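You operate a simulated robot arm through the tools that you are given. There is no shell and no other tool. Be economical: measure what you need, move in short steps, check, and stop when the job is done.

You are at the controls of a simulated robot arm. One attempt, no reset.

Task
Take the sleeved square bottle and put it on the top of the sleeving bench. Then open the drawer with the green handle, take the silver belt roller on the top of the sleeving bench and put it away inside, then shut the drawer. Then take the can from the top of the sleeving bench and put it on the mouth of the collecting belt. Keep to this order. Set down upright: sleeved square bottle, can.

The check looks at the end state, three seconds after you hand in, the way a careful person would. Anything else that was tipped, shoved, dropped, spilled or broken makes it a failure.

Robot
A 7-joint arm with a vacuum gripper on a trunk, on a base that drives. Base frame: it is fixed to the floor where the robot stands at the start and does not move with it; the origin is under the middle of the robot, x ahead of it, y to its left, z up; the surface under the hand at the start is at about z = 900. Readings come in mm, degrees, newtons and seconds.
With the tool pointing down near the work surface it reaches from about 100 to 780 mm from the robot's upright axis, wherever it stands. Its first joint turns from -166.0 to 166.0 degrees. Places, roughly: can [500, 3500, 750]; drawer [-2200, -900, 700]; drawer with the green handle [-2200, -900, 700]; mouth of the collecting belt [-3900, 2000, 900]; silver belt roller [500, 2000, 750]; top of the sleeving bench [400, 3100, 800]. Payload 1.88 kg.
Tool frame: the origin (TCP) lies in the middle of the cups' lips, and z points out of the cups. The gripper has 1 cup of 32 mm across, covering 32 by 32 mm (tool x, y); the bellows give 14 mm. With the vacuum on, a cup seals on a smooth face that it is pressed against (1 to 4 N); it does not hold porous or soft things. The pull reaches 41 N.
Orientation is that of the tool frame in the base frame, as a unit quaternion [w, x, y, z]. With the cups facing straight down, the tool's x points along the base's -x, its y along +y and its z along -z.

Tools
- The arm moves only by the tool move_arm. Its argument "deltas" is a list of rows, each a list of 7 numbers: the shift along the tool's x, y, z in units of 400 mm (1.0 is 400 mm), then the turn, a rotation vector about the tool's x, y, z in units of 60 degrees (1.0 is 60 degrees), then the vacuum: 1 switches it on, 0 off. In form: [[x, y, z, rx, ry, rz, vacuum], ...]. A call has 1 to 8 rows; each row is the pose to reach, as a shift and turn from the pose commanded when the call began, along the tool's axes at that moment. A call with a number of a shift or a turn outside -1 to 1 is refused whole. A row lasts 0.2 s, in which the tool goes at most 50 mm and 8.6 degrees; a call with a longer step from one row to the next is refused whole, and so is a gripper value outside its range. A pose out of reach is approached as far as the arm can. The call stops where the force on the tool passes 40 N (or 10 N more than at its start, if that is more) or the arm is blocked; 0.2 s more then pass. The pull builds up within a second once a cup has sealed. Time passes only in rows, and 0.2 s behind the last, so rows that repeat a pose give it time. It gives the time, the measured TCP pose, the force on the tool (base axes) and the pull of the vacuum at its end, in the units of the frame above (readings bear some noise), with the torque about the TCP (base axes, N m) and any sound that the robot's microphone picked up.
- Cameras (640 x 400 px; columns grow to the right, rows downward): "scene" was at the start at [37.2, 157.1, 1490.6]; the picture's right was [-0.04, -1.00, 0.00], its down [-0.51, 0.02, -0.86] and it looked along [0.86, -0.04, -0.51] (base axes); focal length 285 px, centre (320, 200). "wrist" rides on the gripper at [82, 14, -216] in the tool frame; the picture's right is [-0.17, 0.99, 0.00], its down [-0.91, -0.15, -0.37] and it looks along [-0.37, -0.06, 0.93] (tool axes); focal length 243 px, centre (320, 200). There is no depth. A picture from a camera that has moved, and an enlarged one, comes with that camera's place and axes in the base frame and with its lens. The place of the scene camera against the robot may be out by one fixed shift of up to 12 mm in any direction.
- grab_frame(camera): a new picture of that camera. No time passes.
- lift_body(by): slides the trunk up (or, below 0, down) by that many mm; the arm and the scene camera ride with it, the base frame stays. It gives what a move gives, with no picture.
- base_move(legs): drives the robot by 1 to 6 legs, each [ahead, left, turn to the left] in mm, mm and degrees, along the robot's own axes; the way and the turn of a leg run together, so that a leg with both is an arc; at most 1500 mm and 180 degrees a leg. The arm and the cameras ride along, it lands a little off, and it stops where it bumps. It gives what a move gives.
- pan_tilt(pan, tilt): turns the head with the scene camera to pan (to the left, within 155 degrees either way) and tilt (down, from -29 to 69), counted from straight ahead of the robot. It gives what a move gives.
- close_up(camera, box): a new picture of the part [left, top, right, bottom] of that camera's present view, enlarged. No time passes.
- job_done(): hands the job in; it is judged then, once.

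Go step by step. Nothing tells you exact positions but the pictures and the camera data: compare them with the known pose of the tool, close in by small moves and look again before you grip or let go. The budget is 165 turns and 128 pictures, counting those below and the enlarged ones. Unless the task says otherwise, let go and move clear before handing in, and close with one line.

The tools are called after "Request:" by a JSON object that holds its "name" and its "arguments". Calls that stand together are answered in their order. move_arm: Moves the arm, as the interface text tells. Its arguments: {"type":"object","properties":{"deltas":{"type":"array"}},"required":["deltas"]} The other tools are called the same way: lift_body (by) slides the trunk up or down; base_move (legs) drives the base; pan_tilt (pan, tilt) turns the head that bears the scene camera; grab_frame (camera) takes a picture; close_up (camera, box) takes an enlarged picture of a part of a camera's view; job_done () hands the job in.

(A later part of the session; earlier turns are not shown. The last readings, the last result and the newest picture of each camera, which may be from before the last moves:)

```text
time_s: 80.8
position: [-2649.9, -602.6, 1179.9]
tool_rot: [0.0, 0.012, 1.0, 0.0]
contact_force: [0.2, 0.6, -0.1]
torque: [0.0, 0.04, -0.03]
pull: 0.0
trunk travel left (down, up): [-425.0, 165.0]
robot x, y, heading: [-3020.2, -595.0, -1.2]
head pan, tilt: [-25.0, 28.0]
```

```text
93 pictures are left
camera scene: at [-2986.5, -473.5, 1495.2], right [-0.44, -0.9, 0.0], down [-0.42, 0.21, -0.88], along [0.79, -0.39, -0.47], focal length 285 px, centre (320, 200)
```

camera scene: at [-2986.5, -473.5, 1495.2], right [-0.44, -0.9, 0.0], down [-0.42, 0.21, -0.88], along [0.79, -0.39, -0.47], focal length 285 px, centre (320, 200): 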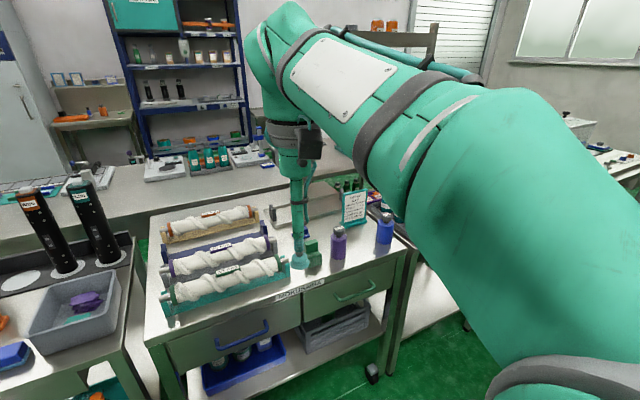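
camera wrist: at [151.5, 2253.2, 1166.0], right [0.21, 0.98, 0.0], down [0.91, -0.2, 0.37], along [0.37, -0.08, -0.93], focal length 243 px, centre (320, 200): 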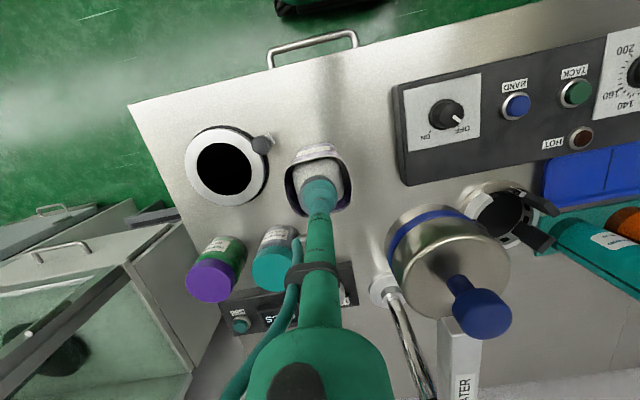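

I see the cart: left drawer with a blue handle, right drawer with the green handle at about (-2340, -930, 700). I'll line up in front of it and look closer.

Request:
{"name": "base_move", "arguments": {"legs": [[-50, -380, 1.3]]}}

Request:
{"name": "pan_tilt", "arguments": {"pan": -5, "tilt": 35}}

Request:
{"name": "grab_frame", "arguments": {"camera": "scene"}}

Request:
{"name": "grab_frame", "arguments": {"camera": "wrist"}}

```text
time_s: 83.2
position: [-2705.3, -973.1, 1178.8]
tool_rot: [0.0, 0.002, 1.0, 0.0]
contact_force: [0.2, 0.3, 0.0]
torque: [-0.02, -0.01, 0.0]
pull: 0.0
trunk travel left (down, up): [-425.0, 165.0]
robot x, y, heading: [-3075.2, -970.0, -0.1]
head pan, tilt: [-25.0, 28.0]
```

```text
time_s: 84.0
position: [-2705.7, -973.0, 1179.7]
tool_rot: [0.0, 0.002, 1.0, 0.0]
contact_force: [-0.7, 0.0, -0.5]
torque: [0.01, 0.04, 0.0]
pull: 0.0
trunk travel left (down, up): [-425.0, 165.0]
robot x, y, heading: [-3074.1, -974.7, -0.0]
head pan, tilt: [-5.0, 35.0]
```

```text
92 pictures are left
camera scene: at [-3039.6, -819.8, 1484.2], right [-0.09, -1.0, 0.0], down [-0.57, 0.05, -0.82], along [0.82, -0.07, -0.57], focal length 285 px, centre (320, 200)
```

scene: 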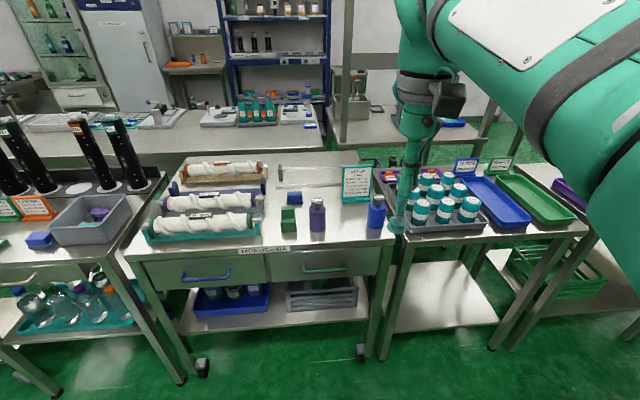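

```text
91 pictures are left
camera wrist: at [-2786.6, -959.2, 1395.9], right [0.17, 0.99, 0.0], down [0.91, -0.16, 0.37], along [0.37, -0.06, -0.93], focal length 243 px, centre (320, 200)
```

wrist: 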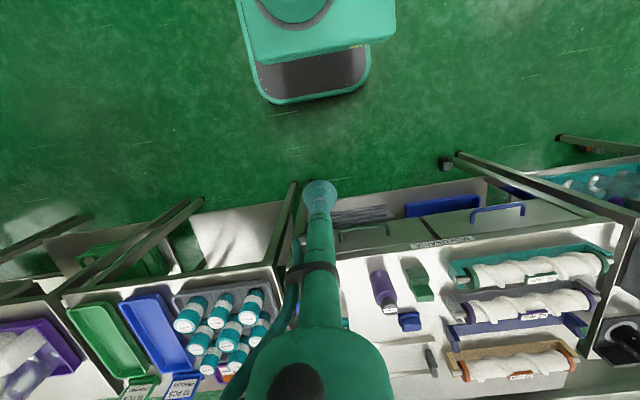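

Request:
{"name": "close_up", "arguments": {"camera": "scene", "box": [250, 220, 400, 320]}}

Request:
{"name": "close_up", "arguments": {"camera": "wrist", "box": [280, 170, 440, 270]}}

```text
4.00 times, centred on (325, 270) of scene
camera zoom: at [-3039.6, -819.8, 1484.2], right [-0.09, -1.0, 0.0], down [-0.57, 0.05, -0.82], along [0.82, -0.07, -0.57], focal length 1138 px, centre (300, -80)
```

zoom: 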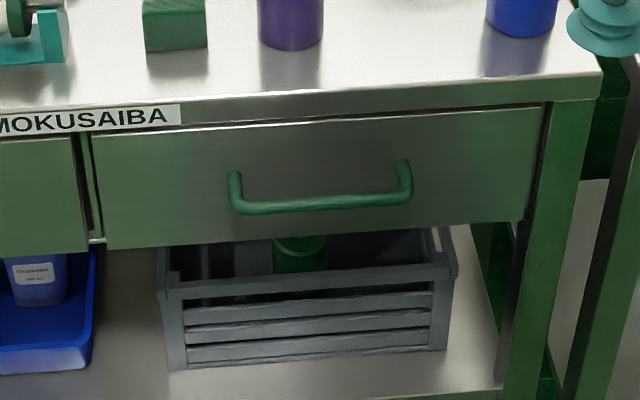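

```text
4.00 times, centred on (360, 220) of wrist
camera zoom: at [-2786.6, -959.2, 1395.9], right [0.17, 0.99, 0.0], down [0.91, -0.16, 0.37], along [0.37, -0.06, -0.93], focal length 970 px, centre (160, 120)
```

zoom: 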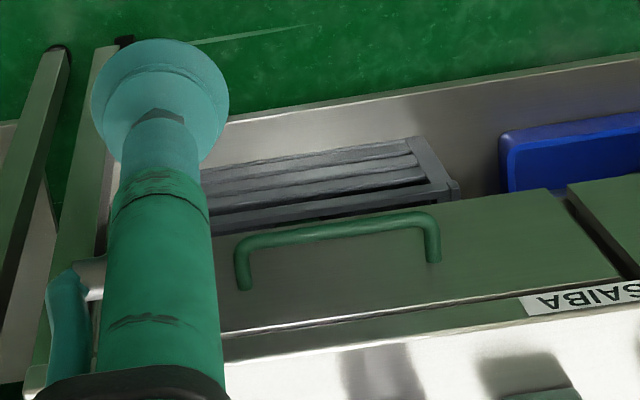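

The handle is at about x=-2450, y from -824 to -957, z≈800; the panel sits about 35 mm behind it. I'll lower the trunk and turn the tool to point horizontally at the panel left of the handle.

Request:
{"name": "lift_body", "arguments": {"by": -300}}

Request:
{"name": "move_arm", "arguments": {"deltas": [[-0.06, 0.06, 0, 0, -0.14, 0, 0], [-0.12, 0.12, 0, 0, -0.28, 0, 0], [-0.18, 0.19, 0, 0, -0.42, 0, 0], [-0.24, 0.26, 0, 0, -0.56, 0, 0], [-0.29, 0.33, 0, 0, -0.7, 0, 0], [-0.34, 0.4, 0, 0, -0.84, 0, 0], [-0.39, 0.47, 0, 0, -0.98, 0, 0], [-0.39, 0.47, 0, 0, -0.98, 0, 0]]}}

Request:
{"name": "move_arm", "arguments": {"deltas": [[0, 0, 0, 0, -0.13, 0, 0], [0, 0, 0, 0, -0.26, 0, 0], [0, 0, 0, 0, -0.39, 0, 0], [0, 0, 0, 0, -0.52, 0, 0], [0, 0, 0, 0, -0.52, 0, 0]]}}

Request:
{"name": "grab_frame", "arguments": {"camera": "scene"}}

```text
time_s: 87.0
position: [-2705.2, -973.8, 880.4]
tool_rot: [0.0, 0.001, 1.0, 0.0]
contact_force: [-0.8, 0.2, 0.2]
torque: [0.0, -0.03, 0.01]
pull: 0.2
trunk travel left (down, up): [-125.0, 465.0]
robot x, y, heading: [-3078.0, -972.1, -0.3]
head pan, tilt: [-5.0, 35.0]
```

```text
time_s: 88.8
position: [-2547.1, -785.6, 879.5]
tool_rot: [0.491, 0.001, 0.871, -0.001]
contact_force: [0.2, -0.9, 0.5]
torque: [0.0, 0.0, 0.03]
pull: 0.2
trunk travel left (down, up): [-125.0, 465.0]
robot x, y, heading: [-3071.2, -970.3, -0.0]
head pan, tilt: [-5.0, 35.0]
```

```text
time_s: 90.0
position: [-2537.9, -780.4, 869.4]
tool_rot: [0.701, -0.004, 0.713, -0.005]
contact_force: [0.0, -0.7, 0.9]
torque: [-0.02, -0.01, -0.02]
pull: 0.0
trunk travel left (down, up): [-125.0, 465.0]
robot x, y, heading: [-3072.4, -974.4, -0.4]
head pan, tilt: [-5.0, 35.0]
```

```text
88 pictures are left
camera scene: at [-3026.7, -813.9, 1184.1], right [-0.09, -1.0, 0.01], down [-0.58, 0.05, -0.81], along [0.81, -0.08, -0.58], focal length 285 px, centre (320, 200)
```

scene: 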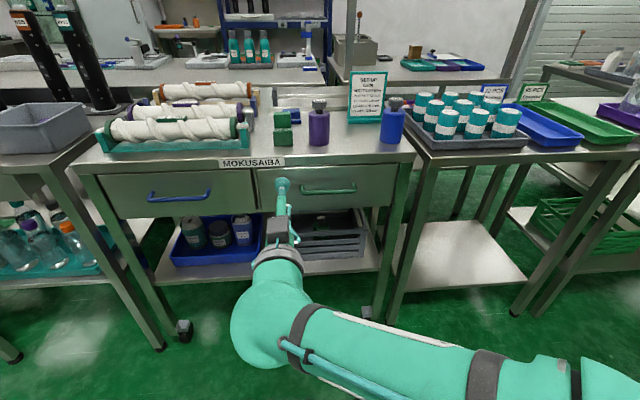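

The robot body seems to have tilted a little (the camera moved 13 mm). I'll check for self-contact by raising the trunk a bit.

Request:
{"name": "lift_body", "arguments": {"by": 60}}

Request:
{"name": "close_up", "arguments": {"camera": "scene", "box": [180, 140, 480, 340]}}

```text
time_s: 91.0
position: [-2545.7, -788.7, 938.0]
tool_rot: [0.706, 0.002, 0.708, 0.0]
contact_force: [-0.3, -0.6, 0.2]
torque: [0.02, -0.01, 0.01]
pull: 0.2
trunk travel left (down, up): [-185.0, 405.0]
robot x, y, heading: [-3074.4, -970.1, -0.1]
head pan, tilt: [-5.0, 35.0]
```

```text
2.00 times, centred on (330, 240) of scene
camera zoom: at [-3035.1, -824.8, 1245.2], right [-0.09, -1.0, 0.0], down [-0.57, 0.06, -0.82], along [0.81, -0.07, -0.58], focal length 569 px, centre (300, 120)
```

zoom: 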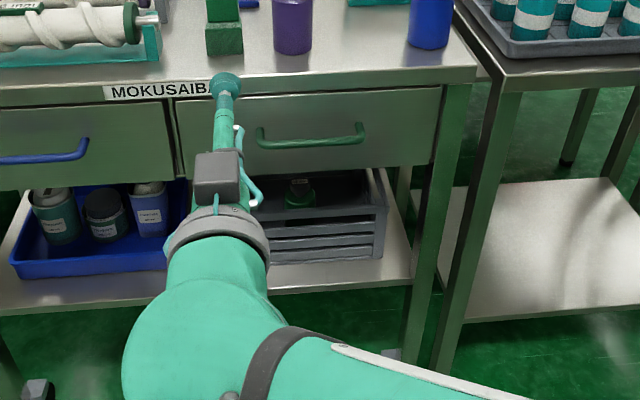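

Request:
{"name": "move_arm", "arguments": {"deltas": [[0.08, 0.02, 0, 0, 0, 0, 0], [0.16, 0.03, 0, 0, 0, 0, 0], [0.24, 0.035, 0, 0, 0, 0, 0], [0.32, 0.035, 0, 0, 0, 0, 0], [0.345, 0.035, 0, 0, 0, 0, 0], [0.345, 0.035, 0, 0, 0, 0, 0]]}}

Request:
{"name": "close_up", "arguments": {"camera": "scene", "box": [180, 140, 480, 340]}}

Request:
{"name": "grab_frame", "arguments": {"camera": "wrist"}}

```text
time_s: 92.4
position: [-2547.7, -772.5, 802.5]
tool_rot: [0.707, 0.001, 0.707, -0.002]
contact_force: [1.2, 0.4, 0.3]
torque: [0.0, -0.03, 0.01]
pull: 0.0
trunk travel left (down, up): [-185.0, 405.0]
robot x, y, heading: [-3072.4, -968.3, -0.2]
head pan, tilt: [-5.0, 35.0]
```

```text
2.00 times, centred on (330, 240) of scene
camera zoom: at [-3039.6, -819.8, 1244.2], right [-0.09, -1.0, 0.0], down [-0.57, 0.05, -0.82], along [0.82, -0.07, -0.57], focal length 569 px, centre (300, 120)
```

zoom: 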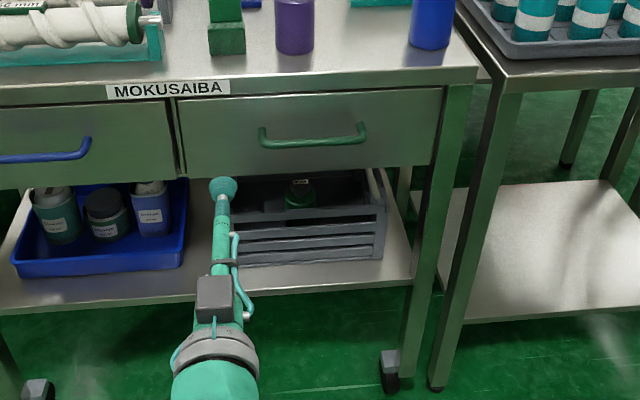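

```text
85 pictures are left
camera wrist: at [-2762.9, -758.1, 720.4], right [0.0, 0.99, 0.17], down [-0.38, -0.15, 0.91], along [0.93, -0.07, 0.37], focal length 243 px, centre (320, 200)
```

wrist: 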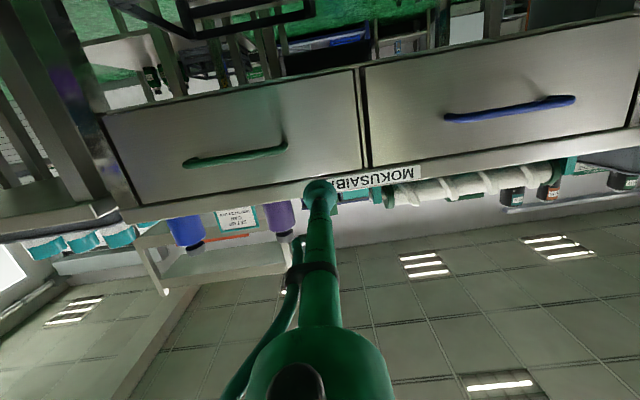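

Now I aim at the panel left of the handle, at about z≈757, and move forward slowly.

Request:
{"name": "move_arm", "arguments": {"deltas": [[0.06, 0, 0.03, 0, 0, 0, 0], [0.11, 0, 0.1, 0, 0, 0, 0], [0.11, 0, 0.2, 0, 0, 0, 0], [0.11, 0, 0.2, 0, 0, 0, 0]]}}

Request:
{"name": "close_up", "arguments": {"camera": "scene", "box": [240, 160, 390, 260]}}

Request:
{"name": "close_up", "arguments": {"camera": "wrist", "box": [220, 60, 420, 220]}}

```text
time_s: 93.4
position: [-2462.5, -775.4, 754.2]
tool_rot: [0.705, 0.001, 0.709, 0.001]
contact_force: [-0.3, -1.2, 0.3]
torque: [-0.03, 0.01, -0.02]
pull: 0.0
trunk travel left (down, up): [-185.0, 405.0]
robot x, y, heading: [-3075.3, -970.7, -0.1]
head pan, tilt: [-5.0, 35.0]
```

```text
4.00 times, centred on (315, 210) of scene
camera zoom: at [-3031.9, -822.9, 1244.6], right [-0.09, -1.0, 0.0], down [-0.58, 0.05, -0.82], along [0.81, -0.07, -0.58], focal length 1138 px, centre (340, 160)
```

zoom: 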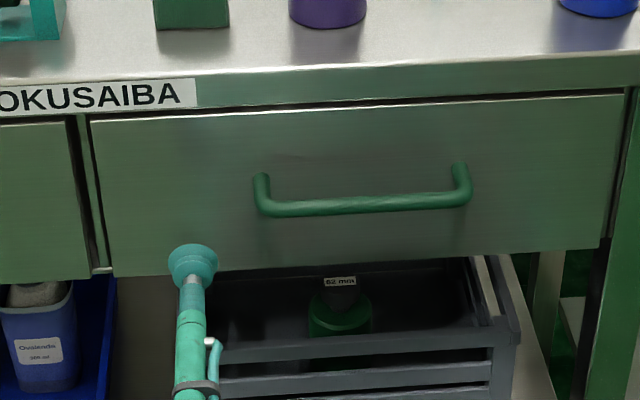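

```text
2.50 times, centred on (320, 140) of wrist
camera zoom: at [-2678.6, -759.5, 674.5], right [0.0, 0.99, 0.17], down [-0.37, -0.15, 0.92], along [0.93, -0.06, 0.36], focal length 606 px, centre (320, 350)
```

zoom: 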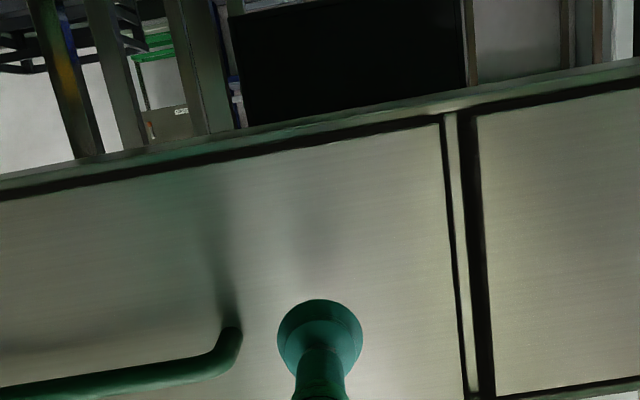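

Aligned in the panel's middle height, about 50 mm left of the handle. I'll advance with the vacuum on.

Request:
{"name": "move_arm", "arguments": {"deltas": [[0, 0.01, 0.03, 0, 0, 0, 1], [0, 0.01, 0.06, 0, 0, 0, 1], [0, 0.01, 0.075, 0, 0, 0, 1], [0, 0.01, 0.09, 0, 0, 0, 1], [0, 0.01, 0.105, 0, 0, 0, 1], [0, 0.01, 0.105, 0, 0, 0, 1]]}}

Request:
{"name": "close_up", "arguments": {"camera": "wrist", "box": [220, 60, 420, 220]}}

```text
time_s: 94.8
position: [-2426.9, -770.5, 757.6]
tool_rot: [0.708, 0.001, 0.707, -0.001]
contact_force: [-0.8, -0.9, 0.0]
torque: [-0.01, 0.01, 0.02]
pull: 0.0
trunk travel left (down, up): [-185.0, 405.0]
robot x, y, heading: [-3074.5, -972.0, -0.2]
head pan, tilt: [-5.0, 35.0]
```

```text
2.50 times, centred on (320, 140) of wrist
camera zoom: at [-2641.6, -754.9, 676.2], right [0.0, 0.99, 0.17], down [-0.37, -0.15, 0.91], along [0.93, -0.07, 0.37], focal length 606 px, centre (320, 350)
```

zoom: 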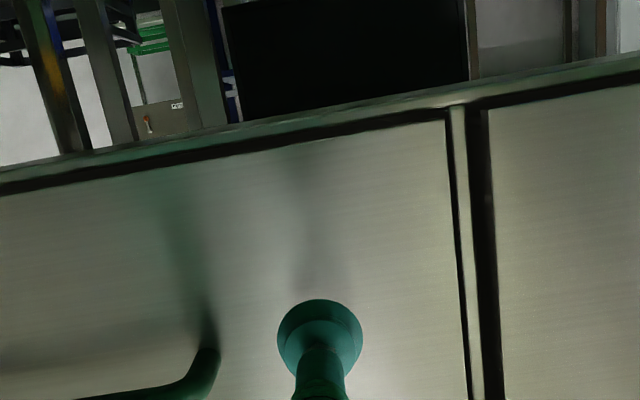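

Request:
{"name": "move_arm", "arguments": {"deltas": [[0, 0, 0.0075, 0, 0, 0, 1], [0, 0, 0.015, 0, 0, 0, 1], [0, 0, 0.0225, 0, 0, 0, 1], [0, 0, 0.03, 0, 0, 0, 1], [0, 0, 0.0375, 0, 0, 0, 1], [0, 0, 0.0375, 0, 0, 0, 1]]}}

```text
time_s: 96.2
position: [-2412.3, -769.5, 755.9]
tool_rot: [0.707, 0.002, 0.707, -0.002]
contact_force: [-0.2, -0.2, 0.0]
torque: [0.0, 0.04, 0.0]
pull: 0.1
trunk travel left (down, up): [-185.0, 405.0]
robot x, y, heading: [-3076.7, -974.0, -0.1]
head pan, tilt: [-5.0, 35.0]
```

Request:
{"name": "move_arm", "arguments": {"deltas": [[0, 0, 0.0075, 0, 0, 0, 1], [0, 0, 0.015, 0, 0, 0, 1], [0, 0, 0.0225, 0, 0, 0, 1], [0, 0, 0.03, 0, 0, 0, 1], [0, 0, 0.03, 0, 0, 0, 1]]}}

Request:
{"name": "close_up", "arguments": {"camera": "scene", "box": [240, 160, 390, 260]}}

```text
time_s: 97.4
position: [-2399.0, -769.0, 757.0]
tool_rot: [0.707, 0.001, 0.707, -0.001]
contact_force: [1.5, -0.6, 0.5]
torque: [-0.09, -0.01, 0.07]
pull: 41.0
trunk travel left (down, up): [-185.0, 405.0]
robot x, y, heading: [-3073.9, -977.6, -0.2]
head pan, tilt: [-5.0, 35.0]
```

```text
4.00 times, centred on (315, 210) of scene
camera zoom: at [-3039.7, -819.9, 1244.2], right [-0.09, -1.0, 0.0], down [-0.57, 0.05, -0.82], along [0.82, -0.07, -0.57], focal length 1138 px, centre (340, 160)
```

zoom: 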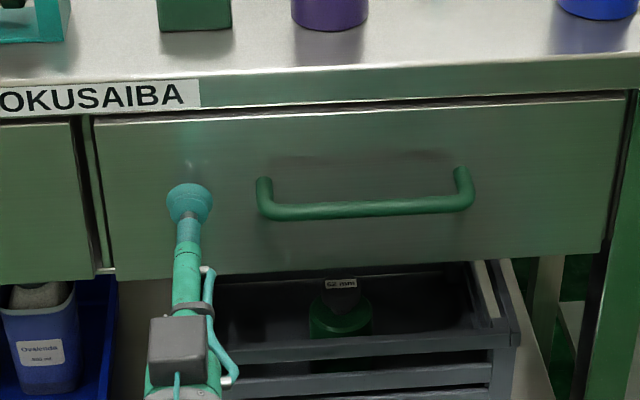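

Sealed, with the panel at x≈-2398. I'll pull straight back slowly.

Request:
{"name": "move_arm", "arguments": {"deltas": [[0, 0, -0.01, 0, 0, 0, 1], [0, 0, -0.03, 0, 0, 0, 1], [0, 0, -0.06, 0, 0, 0, 1], [0, 0, -0.1, 0, 0, 0, 1], [0, 0, -0.14, 0, 0, 0, 1], [0, 0, -0.18, 0, 0, 0, 1], [0, 0, -0.22, 0, 0, 0, 1], [0, 0, -0.22, 0, 0, 0, 1]]}}

Request:
{"name": "grab_frame", "arguments": {"camera": "scene"}}

```text
time_s: 99.2
position: [-2485.1, -767.4, 756.4]
tool_rot: [0.706, 0.001, 0.708, -0.002]
contact_force: [1.3, -9.0, 14.8]
torque: [-0.01, 0.0, 0.01]
pull: 40.9
trunk travel left (down, up): [-185.0, 405.0]
robot x, y, heading: [-3072.5, -974.1, -0.5]
head pan, tilt: [-5.0, 35.0]
```

```text
80 pictures are left
camera scene: at [-3034.6, -818.1, 1244.3], right [-0.09, -1.0, 0.0], down [-0.57, 0.05, -0.82], along [0.81, -0.07, -0.58], focal length 285 px, centre (320, 200)
```

scene: 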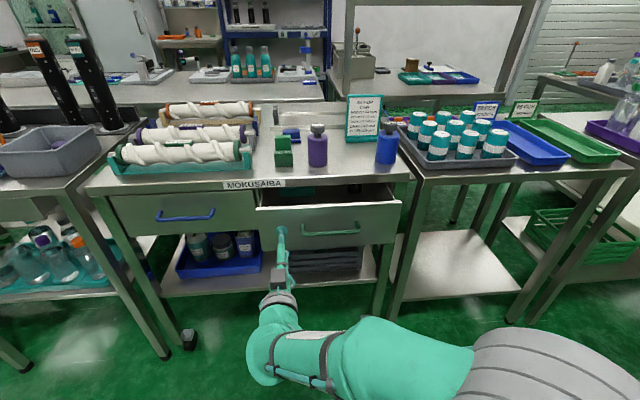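

Request:
{"name": "move_arm", "arguments": {"deltas": [[-0.005, -0.003, -0.02, 0, 0, 0, 1], [-0.005, -0.003, -0.05, 0, 0, 0, 1], [-0.006, -0.004, -0.09, 0, 0, 0, 1], [-0.006, -0.004, -0.13, 0, 0, 0, 1], [-0.007, -0.005, -0.17, 0, 0, 0, 1], [-0.007, -0.005, -0.21, 0, 0, 0, 1], [-0.008, -0.005, -0.25, 0, 0, 0, 1], [-0.008, -0.005, -0.25, 0, 0, 0, 1]]}}

Request:
{"name": "grab_frame", "arguments": {"camera": "scene"}}

```text
time_s: 101.0
position: [-2587.5, -769.8, 760.5]
tool_rot: [0.706, 0.0, 0.708, -0.002]
contact_force: [0.1, 6.0, -16.5]
torque: [-0.05, 0.02, 0.01]
pull: 40.7
trunk travel left (down, up): [-185.0, 405.0]
robot x, y, heading: [-3076.8, -973.4, -0.2]
head pan, tilt: [-5.0, 35.0]
```

```text
79 pictures are left
camera scene: at [-3039.0, -819.2, 1244.0], right [-0.09, -1.0, 0.0], down [-0.57, 0.05, -0.82], along [0.82, -0.07, -0.57], focal length 285 px, centre (320, 200)
```

scene: 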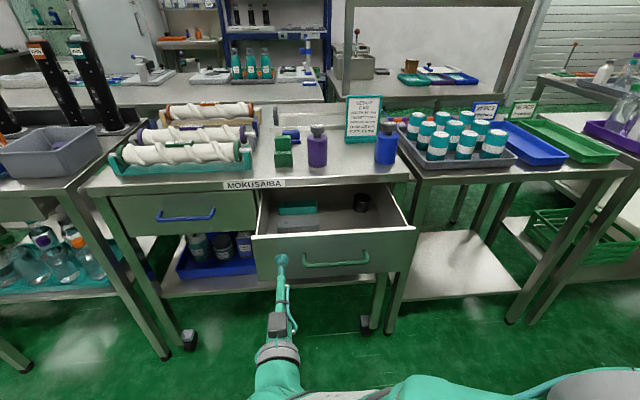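

The drawer is open about 190 mm. I'll release and back away.

Request:
{"name": "move_arm", "arguments": {"deltas": [[0.005, 0.003, 0, 0, 0, 0, 1], [0.005, 0.003, 0, 0, 0, 0, 0], [0.005, 0.003, 0, 0, 0, 0, 0], [0.005, 0.003, 0, 0, 0, 0, 0], [0.005, 0.003, -0.01, 0, 0, 0, 0], [0.005, 0.003, -0.08, 0, 0, 0, 0], [0.005, 0.003, -0.08, 0, 0, 0, 0]]}}

Request:
{"name": "close_up", "arguments": {"camera": "scene", "box": [220, 160, 440, 310]}}

```text
time_s: 102.6
position: [-2619.0, -770.0, 760.1]
tool_rot: [0.707, 0.001, 0.707, -0.002]
contact_force: [0.3, -0.5, -0.4]
torque: [-0.02, 0.01, 0.03]
pull: 0.0
trunk travel left (down, up): [-185.0, 405.0]
robot x, y, heading: [-3076.4, -975.0, -0.3]
head pan, tilt: [-5.0, 35.0]
```

```text
2.67 times, centred on (330, 235) of scene
camera zoom: at [-3039.6, -819.7, 1244.2], right [-0.09, -1.0, 0.0], down [-0.57, 0.05, -0.82], along [0.82, -0.07, -0.57], focal length 759 px, centre (293, 107)
```

zoom: 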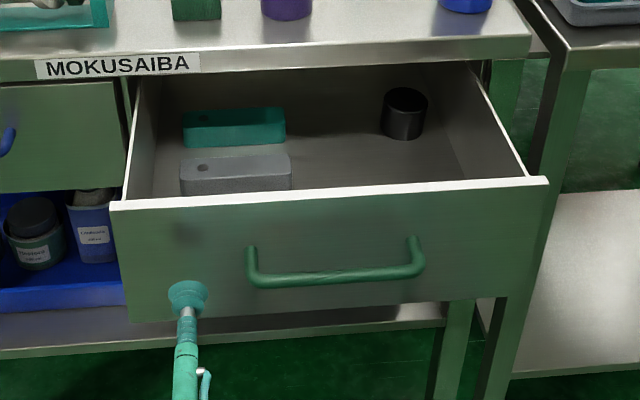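

Request:
{"name": "base_move", "arguments": {"legs": [[-220, 0, 0]]}}

Request:
{"name": "lift_body", "arguments": {"by": 240}}

Request:
{"name": "move_arm", "arguments": {"deltas": [[-0.03, -0.06, 0, 0, 0.14, 0, 0], [-0.06, -0.12, 0, 0, 0.28, 0, 0], [-0.1, -0.18, 0, 0, 0.42, 0, 0], [-0.14, -0.25, 0, 0, 0.56, 0, 0], [-0.18, -0.32, 0, 0, 0.7, 0, 0], [-0.22, -0.39, 0, 0, 0.84, 0, 0], [-0.25, -0.45, 0, 0, 0.98, 0, 0], [-0.25, -0.45, 0, 0, 0.98, 0, 0]]}}

Request:
{"name": "move_arm", "arguments": {"deltas": [[0, 0, 0, 0, 0.13, 0, 0], [0, 0, 0, 0, 0.26, 0, 0], [0, 0, 0, 0, 0.39, 0, 0], [0, 0, 0, 0, 0.52, 0, 0], [0, 0, 0, 0, 0.52, 0, 0]]}}

```text
time_s: 104.3
position: [-2836.4, -770.4, 760.3]
tool_rot: [0.707, 0.003, 0.708, -0.003]
contact_force: [-0.1, -0.1, 0.2]
torque: [-0.01, -0.03, 0.0]
pull: 0.2
trunk travel left (down, up): [-185.0, 405.0]
robot x, y, heading: [-3292.8, -977.7, -0.3]
head pan, tilt: [-5.0, 35.0]
```

```text
time_s: 106.8
position: [-2836.6, -769.4, 999.5]
tool_rot: [0.707, 0.003, 0.707, -0.003]
contact_force: [0.3, 0.3, 0.1]
torque: [0.04, 0.01, -0.02]
pull: 0.1
trunk travel left (down, up): [-425.0, 165.0]
robot x, y, heading: [-3293.2, -973.0, -0.4]
head pan, tilt: [-5.0, 35.0]
```

```text
time_s: 108.0
position: [-2862.4, -791.1, 1090.5]
tool_rot: [0.476, -0.107, 0.872, 0.048]
contact_force: [-0.5, -0.1, 0.2]
torque: [0.01, 0.03, 0.05]
pull: 0.0
trunk travel left (down, up): [-425.0, 165.0]
robot x, y, heading: [-3293.1, -975.4, -0.6]
head pan, tilt: [-5.0, 35.0]
stopped in row 5: the arm was blocked; the commanded pose is now the measured one
```

```text
time_s: 109.2
position: [-2862.1, -790.6, 1089.4]
tool_rot: [0.223, -0.115, 0.968, 0.018]
contact_force: [-1.1, 0.2, -0.5]
torque: [0.01, 0.01, -0.02]
pull: 0.0
trunk travel left (down, up): [-425.0, 165.0]
robot x, y, heading: [-3295.7, -969.3, -0.4]
head pan, tilt: [-5.0, 35.0]
```

The tool is nearly turned back. I'll finish the orientation correction.

Request:
{"name": "move_arm", "arguments": {"deltas": [[0, 0, 0, 0.009, 0.107, 0.057, 0], [0, 0, 0, 0.018, 0.213, 0.113, 0], [0, 0, 0, 0.027, 0.32, 0.17, 0], [0, 0, 0, 0.036, 0.427, 0.227, 0], [0, 0, 0, 0.036, 0.427, 0.227, 0]]}}

Request:
{"name": "grab_frame", "arguments": {"camera": "scene"}}

```text
time_s: 110.3
position: [-2862.0, -791.4, 1090.2]
tool_rot: [0.003, 0.004, 1.0, -0.001]
contact_force: [-0.1, -0.1, -0.2]
torque: [0.01, 0.03, 0.02]
pull: 0.1
trunk travel left (down, up): [-425.0, 165.0]
robot x, y, heading: [-3294.4, -974.0, -0.9]
head pan, tilt: [-5.0, 35.0]
```

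```text
77 pictures are left
camera scene: at [-3256.9, -818.6, 1484.2], right [-0.1, -1.0, 0.0], down [-0.57, 0.05, -0.82], along [0.82, -0.08, -0.57], focal length 285 px, centre (320, 200)
```

scene: 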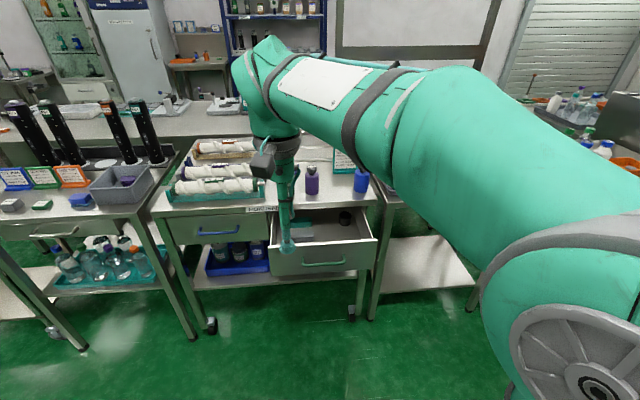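

Request:
{"name": "move_arm", "arguments": {"deltas": [[0.03, -0.1, -0.06, 0, 0, 0, 0], [0.06, -0.2, -0.12, 0, 0, 0, 0], [0.1, -0.3, -0.18, 0, 0, 0, 0], [0.14, -0.38, -0.22, 0, 0, 0, 0], [0.14, -0.42, -0.22, 0, 0, 0, 0]]}}

Request:
{"name": "base_move", "arguments": {"legs": [[120, 1200, 0], [100, 1300, 0]]}}

```text
time_s: 111.5
position: [-2920.2, -958.7, 1178.3]
tool_rot: [0.004, 0.002, 1.0, 0.001]
contact_force: [0.3, 0.7, -0.8]
torque: [0.0, 0.0, -0.02]
pull: 0.1
trunk travel left (down, up): [-425.0, 165.0]
robot x, y, heading: [-3295.5, -972.5, -0.5]
head pan, tilt: [-5.0, 35.0]
```

```text
time_s: 123.9
position: [-2741.1, 1581.0, 1177.8]
tool_rot: [0.004, -0.014, 1.0, -0.002]
contact_force: [0.4, 0.5, 0.2]
torque: [-0.01, 0.0, -0.02]
pull: 0.0
trunk travel left (down, up): [-425.0, 165.0]
robot x, y, heading: [-3115.6, 1554.5, 1.6]
head pan, tilt: [-5.0, 35.0]
```

Request:
{"name": "base_move", "arguments": {"legs": [[1500, -80, -1.6], [1300, 0, 0]]}}

Request:
{"name": "pan_tilt", "arguments": {"pan": 35, "tilt": 25}}

Request:
{"name": "grab_frame", "arguments": {"camera": "scene"}}

```text
refused: leg 1 is longer than a leg can be; nothing moved
```

```text
time_s: 125.0
position: [-2740.6, 1581.5, 1176.2]
tool_rot: [0.003, -0.014, 1.0, -0.001]
contact_force: [-0.2, -0.5, -0.4]
torque: [-0.03, 0.04, -0.01]
pull: 0.1
trunk travel left (down, up): [-425.0, 165.0]
robot x, y, heading: [-3113.0, 1556.3, 1.4]
head pan, tilt: [35.0, 25.0]
```

```text
76 pictures are left
camera scene: at [-3096.9, 1768.9, 1499.9], right [0.59, -0.81, 0.0], down [-0.34, -0.25, -0.91], along [0.73, 0.54, -0.42], focal length 285 px, centre (320, 200)
```

scene: 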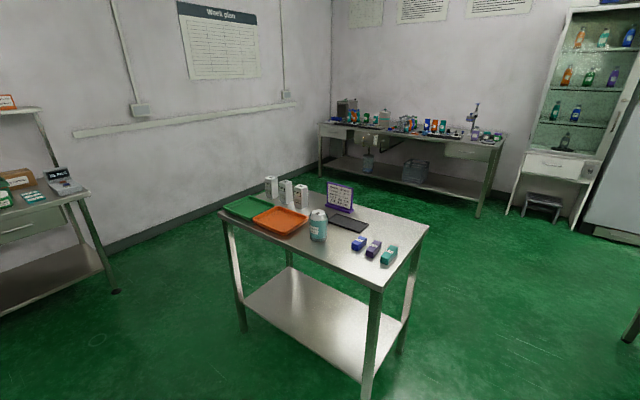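

Request:
{"name": "base_move", "arguments": {"legs": [[1450, -80, -1.6], [1300, 0, 0]]}}

Request:
{"name": "grab_frame", "arguments": {"camera": "scene"}}

```text
time_s: 138.3
position: [7.7, 1558.3, 1178.0]
tool_rot: [0.003, -0.01, 1.0, -0.001]
contact_force: [-0.2, -0.2, 0.0]
torque: [0.01, 0.0, 0.02]
pull: 0.1
trunk travel left (down, up): [-425.0, 165.0]
robot x, y, heading: [-364.8, 1536.2, 1.2]
head pan, tilt: [35.0, 25.0]
```

```text
75 pictures are left
camera scene: at [-346.4, 1750.3, 1500.0], right [0.59, -0.81, 0.0], down [-0.34, -0.25, -0.91], along [0.73, 0.53, -0.42], focal length 285 px, centre (320, 200)
```

scene: 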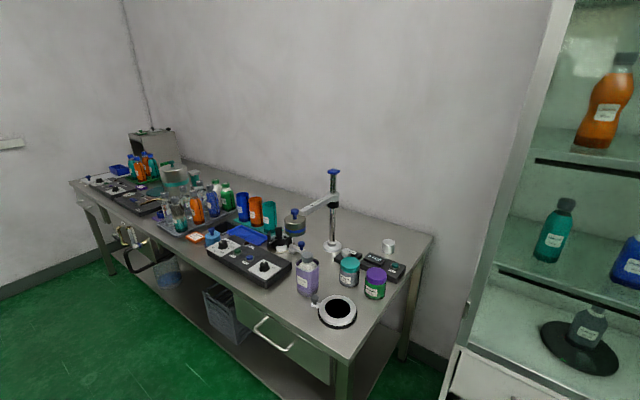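

The roller stands upright at about (619, 2100) behind the PCS counter. It is out of reach from the front, so I'll approach from the bench's right end, tucking the arm to the left first.

Request:
{"name": "move_arm", "arguments": {"deltas": [[0.04, 0.11, -0.02, 0, 0, 0, 0], [0.08, 0.22, -0.04, 0, 0, 0, 0], [0.12, 0.33, -0.06, 0, 0, 0, 0], [0.16, 0.44, -0.08, 0, 0, 0, 0], [0.2, 0.55, -0.08, 0, 0, 0, 0], [0.24, 0.66, -0.08, 0, 0, 0, 0], [0.28, 0.76, -0.08, 0, 0, 0, 0], [0.28, 0.8, -0.08, 0, 0, 0, 0]]}}

Request:
{"name": "base_move", "arguments": {"legs": [[250, 60, -1.2]]}}

Request:
{"name": "pan_tilt", "arguments": {"pan": 10, "tilt": 60}}

Request:
{"name": "grab_frame", "arguments": {"camera": "scene"}}

Request:
{"name": "grab_frame", "arguments": {"camera": "wrist"}}

```text
time_s: 140.1
position: [-111.5, 1876.0, 1206.7]
tool_rot: [0.004, -0.01, 1.0, 0.0]
contact_force: [0.0, -0.2, 0.0]
torque: [0.0, 0.02, 0.01]
pull: 0.1
trunk travel left (down, up): [-425.0, 165.0]
robot x, y, heading: [-363.5, 1536.6, 1.0]
head pan, tilt: [35.0, 25.0]
```

```text
time_s: 142.0
position: [142.2, 1934.1, 1206.3]
tool_rot: [0.004, -0.003, 1.0, -0.001]
contact_force: [0.4, -0.4, -0.1]
torque: [-0.01, 0.03, 0.01]
pull: 0.1
trunk travel left (down, up): [-425.0, 165.0]
robot x, y, heading: [-113.0, 1597.7, 0.1]
head pan, tilt: [35.0, 25.0]
```

```text
time_s: 143.0
position: [142.8, 1934.5, 1206.5]
tool_rot: [0.004, -0.003, 1.0, -0.002]
contact_force: [0.6, -0.3, 0.6]
torque: [-0.01, 0.01, 0.03]
pull: 0.1
trunk travel left (down, up): [-425.0, 165.0]
robot x, y, heading: [-116.1, 1597.4, 0.3]
head pan, tilt: [10.0, 60.0]
```

```text
74 pictures are left
camera scene: at [-103.9, 1771.1, 1449.9], right [0.18, -0.98, 0.0], down [-0.85, -0.15, -0.5], along [0.49, 0.09, -0.87], focal length 285 px, centre (320, 200)
```

scene: 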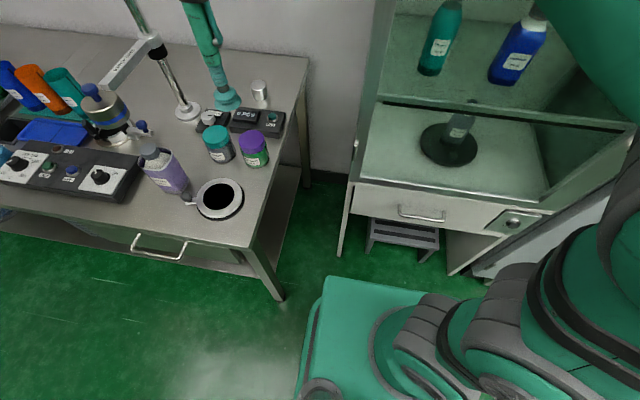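

```text
73 pictures are left
camera wrist: at [59.6, 1948.4, 1422.4], right [0.16, 0.99, 0.0], down [0.91, -0.15, 0.38], along [0.38, -0.06, -0.92], focal length 243 px, centre (320, 200)
```

wrist: 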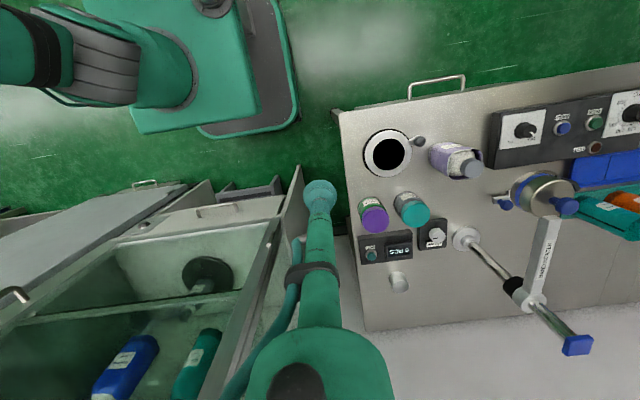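

The cabinet corner is at about (401, 1756), so there is room. I'll move the base to about (-20, 1700).

Request:
{"name": "base_move", "arguments": {"legs": [[95, 95, 0]]}}

Request:
{"name": "pan_tilt", "arguments": {"pan": 35, "tilt": 40}}

Request:
{"name": "grab_frame", "arguments": {"camera": "scene"}}

Request:
{"name": "close_up", "arguments": {"camera": "wrist", "box": [280, 120, 480, 320]}}

```text
time_s: 144.3
position: [236.4, 2030.5, 1206.0]
tool_rot: [0.004, -0.004, 1.0, -0.001]
contact_force: [-0.3, 1.2, 0.0]
torque: [-0.02, -0.01, 0.0]
pull: 0.1
trunk travel left (down, up): [-425.0, 165.0]
robot x, y, heading: [-22.5, 1697.2, 0.1]
head pan, tilt: [10.0, 60.0]
```

```text
time_s: 145.2
position: [236.5, 2031.3, 1205.4]
tool_rot: [0.003, -0.004, 1.0, 0.0]
contact_force: [0.2, -0.6, 0.3]
torque: [0.01, 0.02, 0.03]
pull: 0.1
trunk travel left (down, up): [-425.0, 165.0]
robot x, y, heading: [-23.8, 1697.8, -0.0]
head pan, tilt: [35.0, 40.0]
```

```text
72 pictures are left
camera scene: at [-6.4, 1904.9, 1476.6], right [0.58, -0.82, 0.0], down [-0.53, -0.37, -0.77], along [0.63, 0.44, -0.64], focal length 285 px, centre (320, 200)
```

scene: 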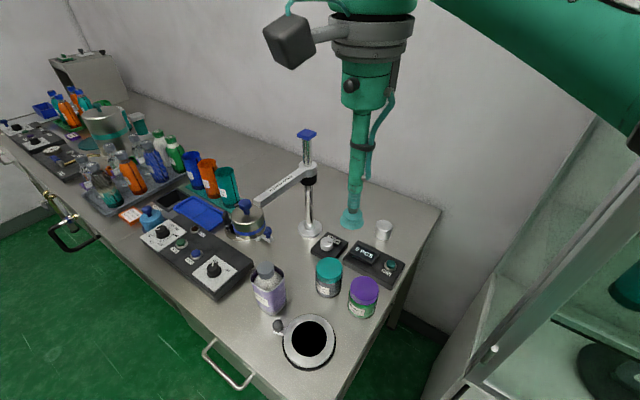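

```text
2.00 times, centred on (380, 220) of wrist
camera zoom: at [153.2, 2045.4, 1422.2], right [0.16, 0.99, 0.0], down [0.91, -0.15, 0.38], along [0.38, -0.06, -0.92], focal length 485 px, centre (200, 160)
```

zoom: 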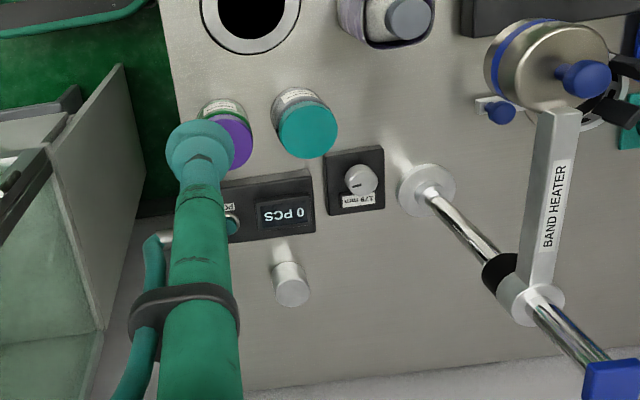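

Roller is upright with its top at about (613, 2105, 845). I'll move over it at height.

Request:
{"name": "move_arm", "arguments": {"deltas": [[-0.11, 0.022, 0, 0, 0, 0, 0], [-0.22, 0.044, 0, 0, 0, 0, 0], [-0.33, 0.066, 0, 0, 0, 0, 0], [-0.44, 0.088, 0, 0, 0, 0, 0], [-0.55, 0.11, 0, 0, 0, 0, 0], [-0.66, 0.132, 0, 0, 0, 0, 0], [-0.77, 0.154, 0, 0, 0, 0, 0], [-0.87, 0.18, 0, 0, 0, 0, 0]]}}

Request:
{"name": "grab_frame", "arguments": {"camera": "scene"}}

```text
time_s: 147.0
position: [525.5, 2069.3, 1163.3]
tool_rot: [0.004, -0.003, 1.0, 0.001]
contact_force: [0.6, -0.5, 0.3]
torque: [-0.01, -0.05, 0.0]
pull: 0.0
out of reach, approached as far as the arm can: row 6, 7, 8
trunk travel left (down, up): [-425.0, 165.0]
robot x, y, heading: [-21.7, 1693.6, 0.1]
head pan, tilt: [35.0, 40.0]
```

```text
70 pictures are left
camera scene: at [-7.0, 1905.0, 1476.6], right [0.58, -0.82, 0.0], down [-0.52, -0.37, -0.77], along [0.63, 0.44, -0.64], focal length 285 px, centre (320, 200)
```

scene: 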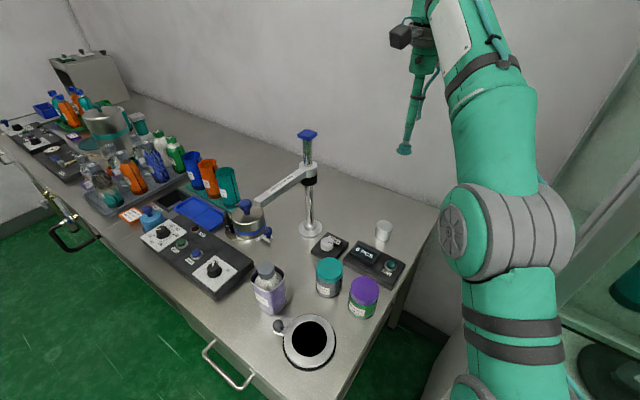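

Out of reach at that height; I'll lower the trunk and then extend.

Request:
{"name": "lift_body", "arguments": {"by": -150}}

Request:
{"name": "move_arm", "arguments": {"deltas": [[-0.05, 0.02, 0.08, 0, 0, 0, 0], [-0.11, 0.045, 0.15, 0, 0, 0, 0], [-0.17, 0.07, 0.22, 0, 0, 0, 0], [-0.22, 0.09, 0.25, 0, 0, 0, 0], [-0.22, 0.09, 0.25, 0, 0, 0, 0]]}}

Request:
{"name": "close_up", "arguments": {"camera": "scene", "box": [330, 120, 450, 270]}}

Request:
{"name": "close_up", "arguments": {"camera": "wrist", "box": [260, 130, 380, 230]}}

```text
time_s: 148.7
position: [525.8, 2067.6, 1013.2]
tool_rot: [0.004, -0.003, 1.0, -0.001]
contact_force: [-0.3, -1.0, 0.3]
torque: [-0.04, -0.02, -0.01]
pull: 0.0
trunk travel left (down, up): [-275.0, 315.0]
robot x, y, heading: [-18.9, 1698.6, 0.0]
head pan, tilt: [35.0, 40.0]
```

```text
time_s: 149.9
position: [594.4, 2096.5, 906.1]
tool_rot: [0.004, -0.003, 1.0, -0.001]
contact_force: [0.1, -0.1, 0.2]
torque: [0.03, -0.01, -0.01]
pull: 0.1
out of reach, approached as far as the arm can: row 3, 4, 5
trunk travel left (down, up): [-275.0, 315.0]
robot x, y, heading: [-23.2, 1694.3, 0.3]
head pan, tilt: [35.0, 40.0]
```

```text
2.67 times, centred on (390, 195) of scene
camera zoom: at [-6.4, 1904.9, 1326.6], right [0.58, -0.82, 0.0], down [-0.53, -0.37, -0.77], along [0.63, 0.44, -0.64], focal length 759 px, centre (133, 213)
```

zoom: 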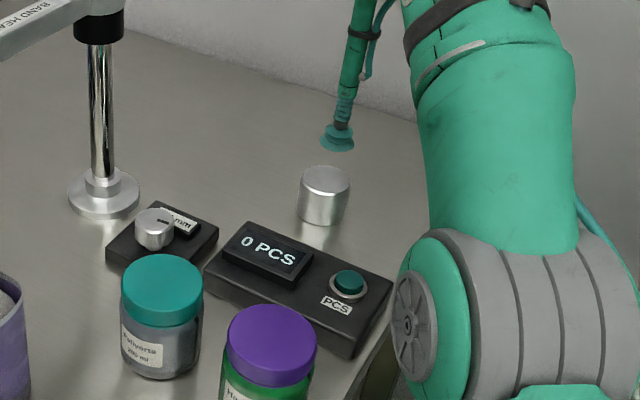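

```text
4.00 times, centred on (320, 180) of wrist
camera zoom: at [511.8, 2110.6, 1121.6], right [0.16, 0.99, 0.0], down [0.91, -0.15, 0.38], along [0.38, -0.06, -0.92], focal length 970 px, centre (320, 280)
```

zoom: 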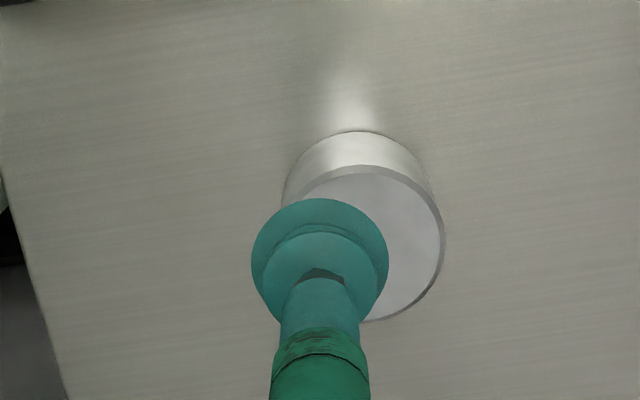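

Just short. I'll nudge the base forward by 30 mm (clearance is enough) and look again.

Request:
{"name": "base_move", "arguments": {"legs": [[30, 5, 0]]}}

Request:
{"name": "close_up", "arguments": {"camera": "wrist", "box": [260, 130, 380, 230]}}

```text
time_s: 150.8
position: [625.7, 2101.7, 906.7]
tool_rot: [0.004, -0.003, 1.0, -0.001]
contact_force: [0.3, 0.2, 0.0]
torque: [0.0, 0.01, 0.01]
pull: 0.1
trunk travel left (down, up): [-275.0, 315.0]
robot x, y, heading: [7.1, 1697.8, 0.1]
head pan, tilt: [35.0, 40.0]
```

```text
4.00 times, centred on (320, 180) of wrist
camera zoom: at [542.1, 2116.0, 1121.4], right [0.16, 0.99, 0.0], down [0.91, -0.15, 0.38], along [0.38, -0.06, -0.92], focal length 970 px, centre (320, 280)
```

zoom: 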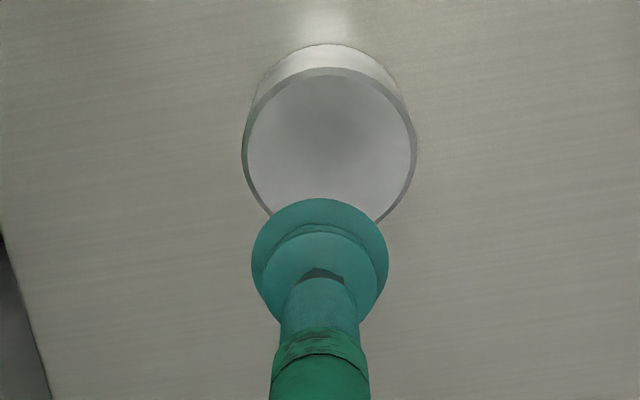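

Request:
{"name": "move_arm", "arguments": {"deltas": [[0.029, 0.015, 0, 0, 0, 0, 0], [0.029, 0.015, 0.05, 0, 0, 0, 0], [0.029, 0.015, 0.09, 0, 0, 0, 0], [0.029, 0.015, 0.09, 0, 0, 0, 0]]}}

Request:
{"name": "close_up", "arguments": {"camera": "wrist", "box": [260, 130, 380, 230]}}

```text
time_s: 151.8
position: [623.5, 2114.8, 875.7]
tool_rot: [0.004, -0.004, 1.0, -0.001]
contact_force: [-1.1, -0.6, -0.3]
torque: [0.0, -0.03, 0.0]
pull: 0.1
out of reach, approached as far as the arm can: row 2, 3, 4
trunk travel left (down, up): [-275.0, 315.0]
robot x, y, heading: [8.0, 1700.6, 0.2]
head pan, tilt: [35.0, 40.0]
```

```text
4.00 times, centred on (320, 180) of wrist
camera zoom: at [540.7, 2129.6, 1090.4], right [0.16, 0.99, 0.0], down [0.91, -0.15, 0.38], along [0.38, -0.06, -0.92], focal length 970 px, centre (320, 280)
```

zoom: 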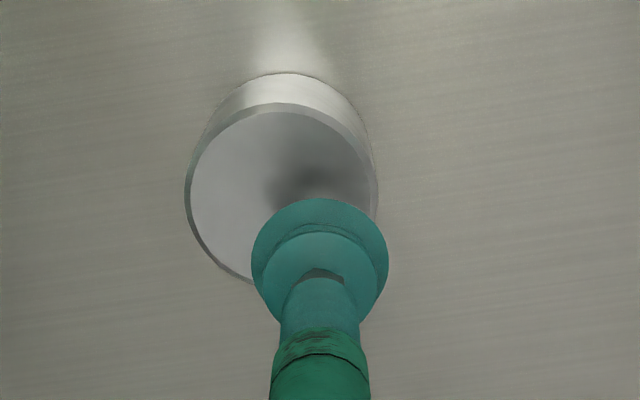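

Request:
{"name": "move_arm", "arguments": {"deltas": [[0.04, -0.018, 0, 0, 0, 0, 0], [0.04, -0.018, 0, 0, 0, 0, 0]]}}

Request:
{"name": "close_up", "arguments": {"camera": "wrist", "box": [260, 130, 380, 230]}}

```text
time_s: 152.4
position: [622.2, 2116.4, 877.8]
tool_rot: [0.004, -0.004, 1.0, -0.001]
contact_force: [-0.3, -0.6, 0.7]
torque: [0.03, 0.0, -0.02]
pull: 0.1
out of reach, approached as far as the arm can: row 1, 2
trunk travel left (down, up): [-275.0, 315.0]
robot x, y, heading: [6.3, 1702.4, 0.3]
head pan, tilt: [35.0, 40.0]
```

```text
4.00 times, centred on (320, 180) of wrist
camera zoom: at [538.8, 2130.6, 1093.1], right [0.16, 0.99, 0.0], down [0.91, -0.15, 0.38], along [0.38, -0.06, -0.92], focal length 970 px, centre (320, 280)
```

zoom: 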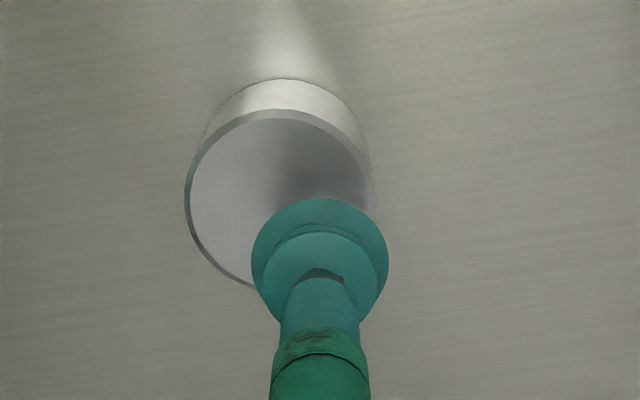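

The commanded pose has run ahead of the measured one because of the reach limit. I'll bring it back to about (614, 2108, 875).

Request:
{"name": "move_arm", "arguments": {"deltas": [[0.05, -0.03, 0.035, 0, 0, 0, 0], [0.1, -0.06, 0.075, 0, 0, 0, 0], [0.15, -0.0875, 0.1125, 0, 0, 0, 0], [0.15, -0.0875, 0.1125, 0, 0, 0, 0]]}}

Request:
{"name": "close_up", "arguments": {"camera": "wrist", "box": [260, 130, 380, 230]}}

```text
time_s: 153.4
position: [620.6, 2124.8, 864.3]
tool_rot: [0.003, -0.002, 1.0, -0.002]
contact_force: [0.9, -1.2, -0.7]
torque: [-0.02, -0.02, -0.04]
pull: 0.1
out of reach, approached as far as the arm can: row 1, 2, 3, 4
trunk travel left (down, up): [-275.0, 315.0]
robot x, y, heading: [8.0, 1701.8, 0.4]
head pan, tilt: [35.0, 40.0]
```

```text
4.00 times, centred on (320, 180) of wrist
camera zoom: at [538.2, 2138.4, 1080.6], right [0.16, 0.99, 0.0], down [0.91, -0.15, 0.38], along [0.38, -0.06, -0.92], focal length 970 px, centre (320, 280)
```

zoom: 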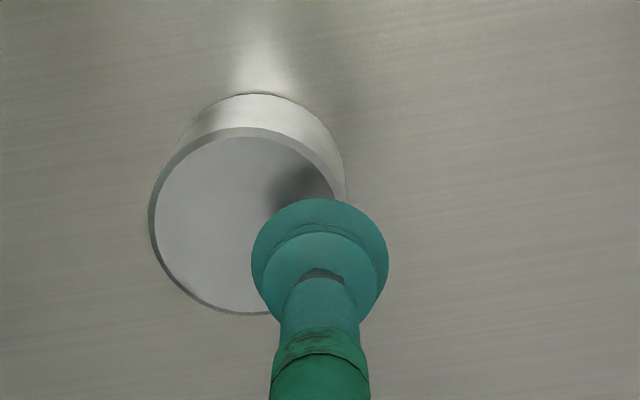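

Request:
{"name": "move_arm", "arguments": {"deltas": [[0.03, 0, -0.11, 0, 0, 0, 0], [0.12, 0, -0.15, 0, 0, 0, 0], [0.2, -0.05, -0.15, 0, 0, 0, 0], [0.2, -0.05, -0.15, 0, 0, 0, 0], [0.2, -0.05, -0.15, 0, 0, 0, 0]]}}

```text
time_s: 154.6
position: [542.2, 2103.5, 923.8]
tool_rot: [0.003, -0.004, 1.0, -0.002]
contact_force: [-0.5, 0.5, 0.3]
torque: [0.02, 0.04, -0.02]
pull: 0.0
trunk travel left (down, up): [-275.0, 315.0]
robot x, y, heading: [10.7, 1700.6, 0.2]
head pan, tilt: [35.0, 40.0]
```

Request:
{"name": "move_arm", "arguments": {"deltas": [[-0.06, 0.005, 0.03, 0, 0, 0, 0], [-0.12, 0.01, 0.06, 0, 0, 0, 0], [-0.18, 0.01, 0.11, 0, 0, 0, 0], [-0.18, 0.01, 0.11, 0, 0, 0, 0]]}}

Request:
{"name": "close_up", "arguments": {"camera": "wrist", "box": [260, 130, 380, 230]}}

```text
time_s: 155.6
position: [614.1, 2110.8, 878.7]
tool_rot: [0.003, -0.003, 1.0, -0.001]
contact_force: [0.3, 0.9, 0.4]
torque: [-0.02, 0.02, 0.0]
pull: 0.1
trunk travel left (down, up): [-275.0, 315.0]
robot x, y, heading: [5.4, 1699.6, 0.3]
head pan, tilt: [35.0, 40.0]
```

```text
4.00 times, centred on (320, 180) of wrist
camera zoom: at [531.5, 2123.8, 1095.2], right [0.16, 0.99, 0.0], down [0.91, -0.15, 0.38], along [0.38, -0.06, -0.92], focal length 970 px, centre (320, 280)
```

zoom: 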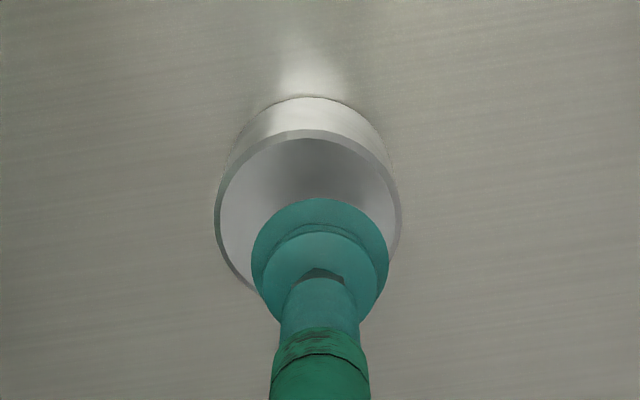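

Aligned. I'll descend with the vacuum on.

Request:
{"name": "move_arm", "arguments": {"deltas": [[0, -0.007, 0.02, 0, 0, 0, 1], [0, -0.007, 0.04, 0, 0, 0, 1], [0, -0.007, 0.05, 0, 0, 0, 1], [0, -0.007, 0.06, 0, 0, 0, 1], [0, -0.007, 0.06, 0, 0, 0, 1]]}}

```text
time_s: 156.8
position: [614.9, 2106.3, 857.2]
tool_rot: [0.003, -0.004, 1.0, -0.001]
contact_force: [0.0, 0.1, 0.0]
torque: [0.0, 0.01, -0.01]
pull: 0.0
trunk travel left (down, up): [-275.0, 315.0]
robot x, y, heading: [9.0, 1700.3, 0.1]
head pan, tilt: [35.0, 40.0]
```

Request:
{"name": "move_arm", "arguments": {"deltas": [[0, 0, 0.008, 0, 0, 0, 1], [0, 0, 0.015, 0, 0, 0, 1], [0, 0, 0.0225, 0, 0, 0, 1], [0, 0, 0.0225, 0, 0, 0, 1]]}}

```text
time_s: 157.8
position: [615.5, 2106.7, 846.9]
tool_rot: [0.004, -0.004, 1.0, 0.0]
contact_force: [-0.1, 0.1, -0.1]
torque: [0.02, -0.01, 0.0]
pull: 40.3
trunk travel left (down, up): [-275.0, 315.0]
robot x, y, heading: [8.9, 1703.3, 0.1]
head pan, tilt: [35.0, 40.0]
```

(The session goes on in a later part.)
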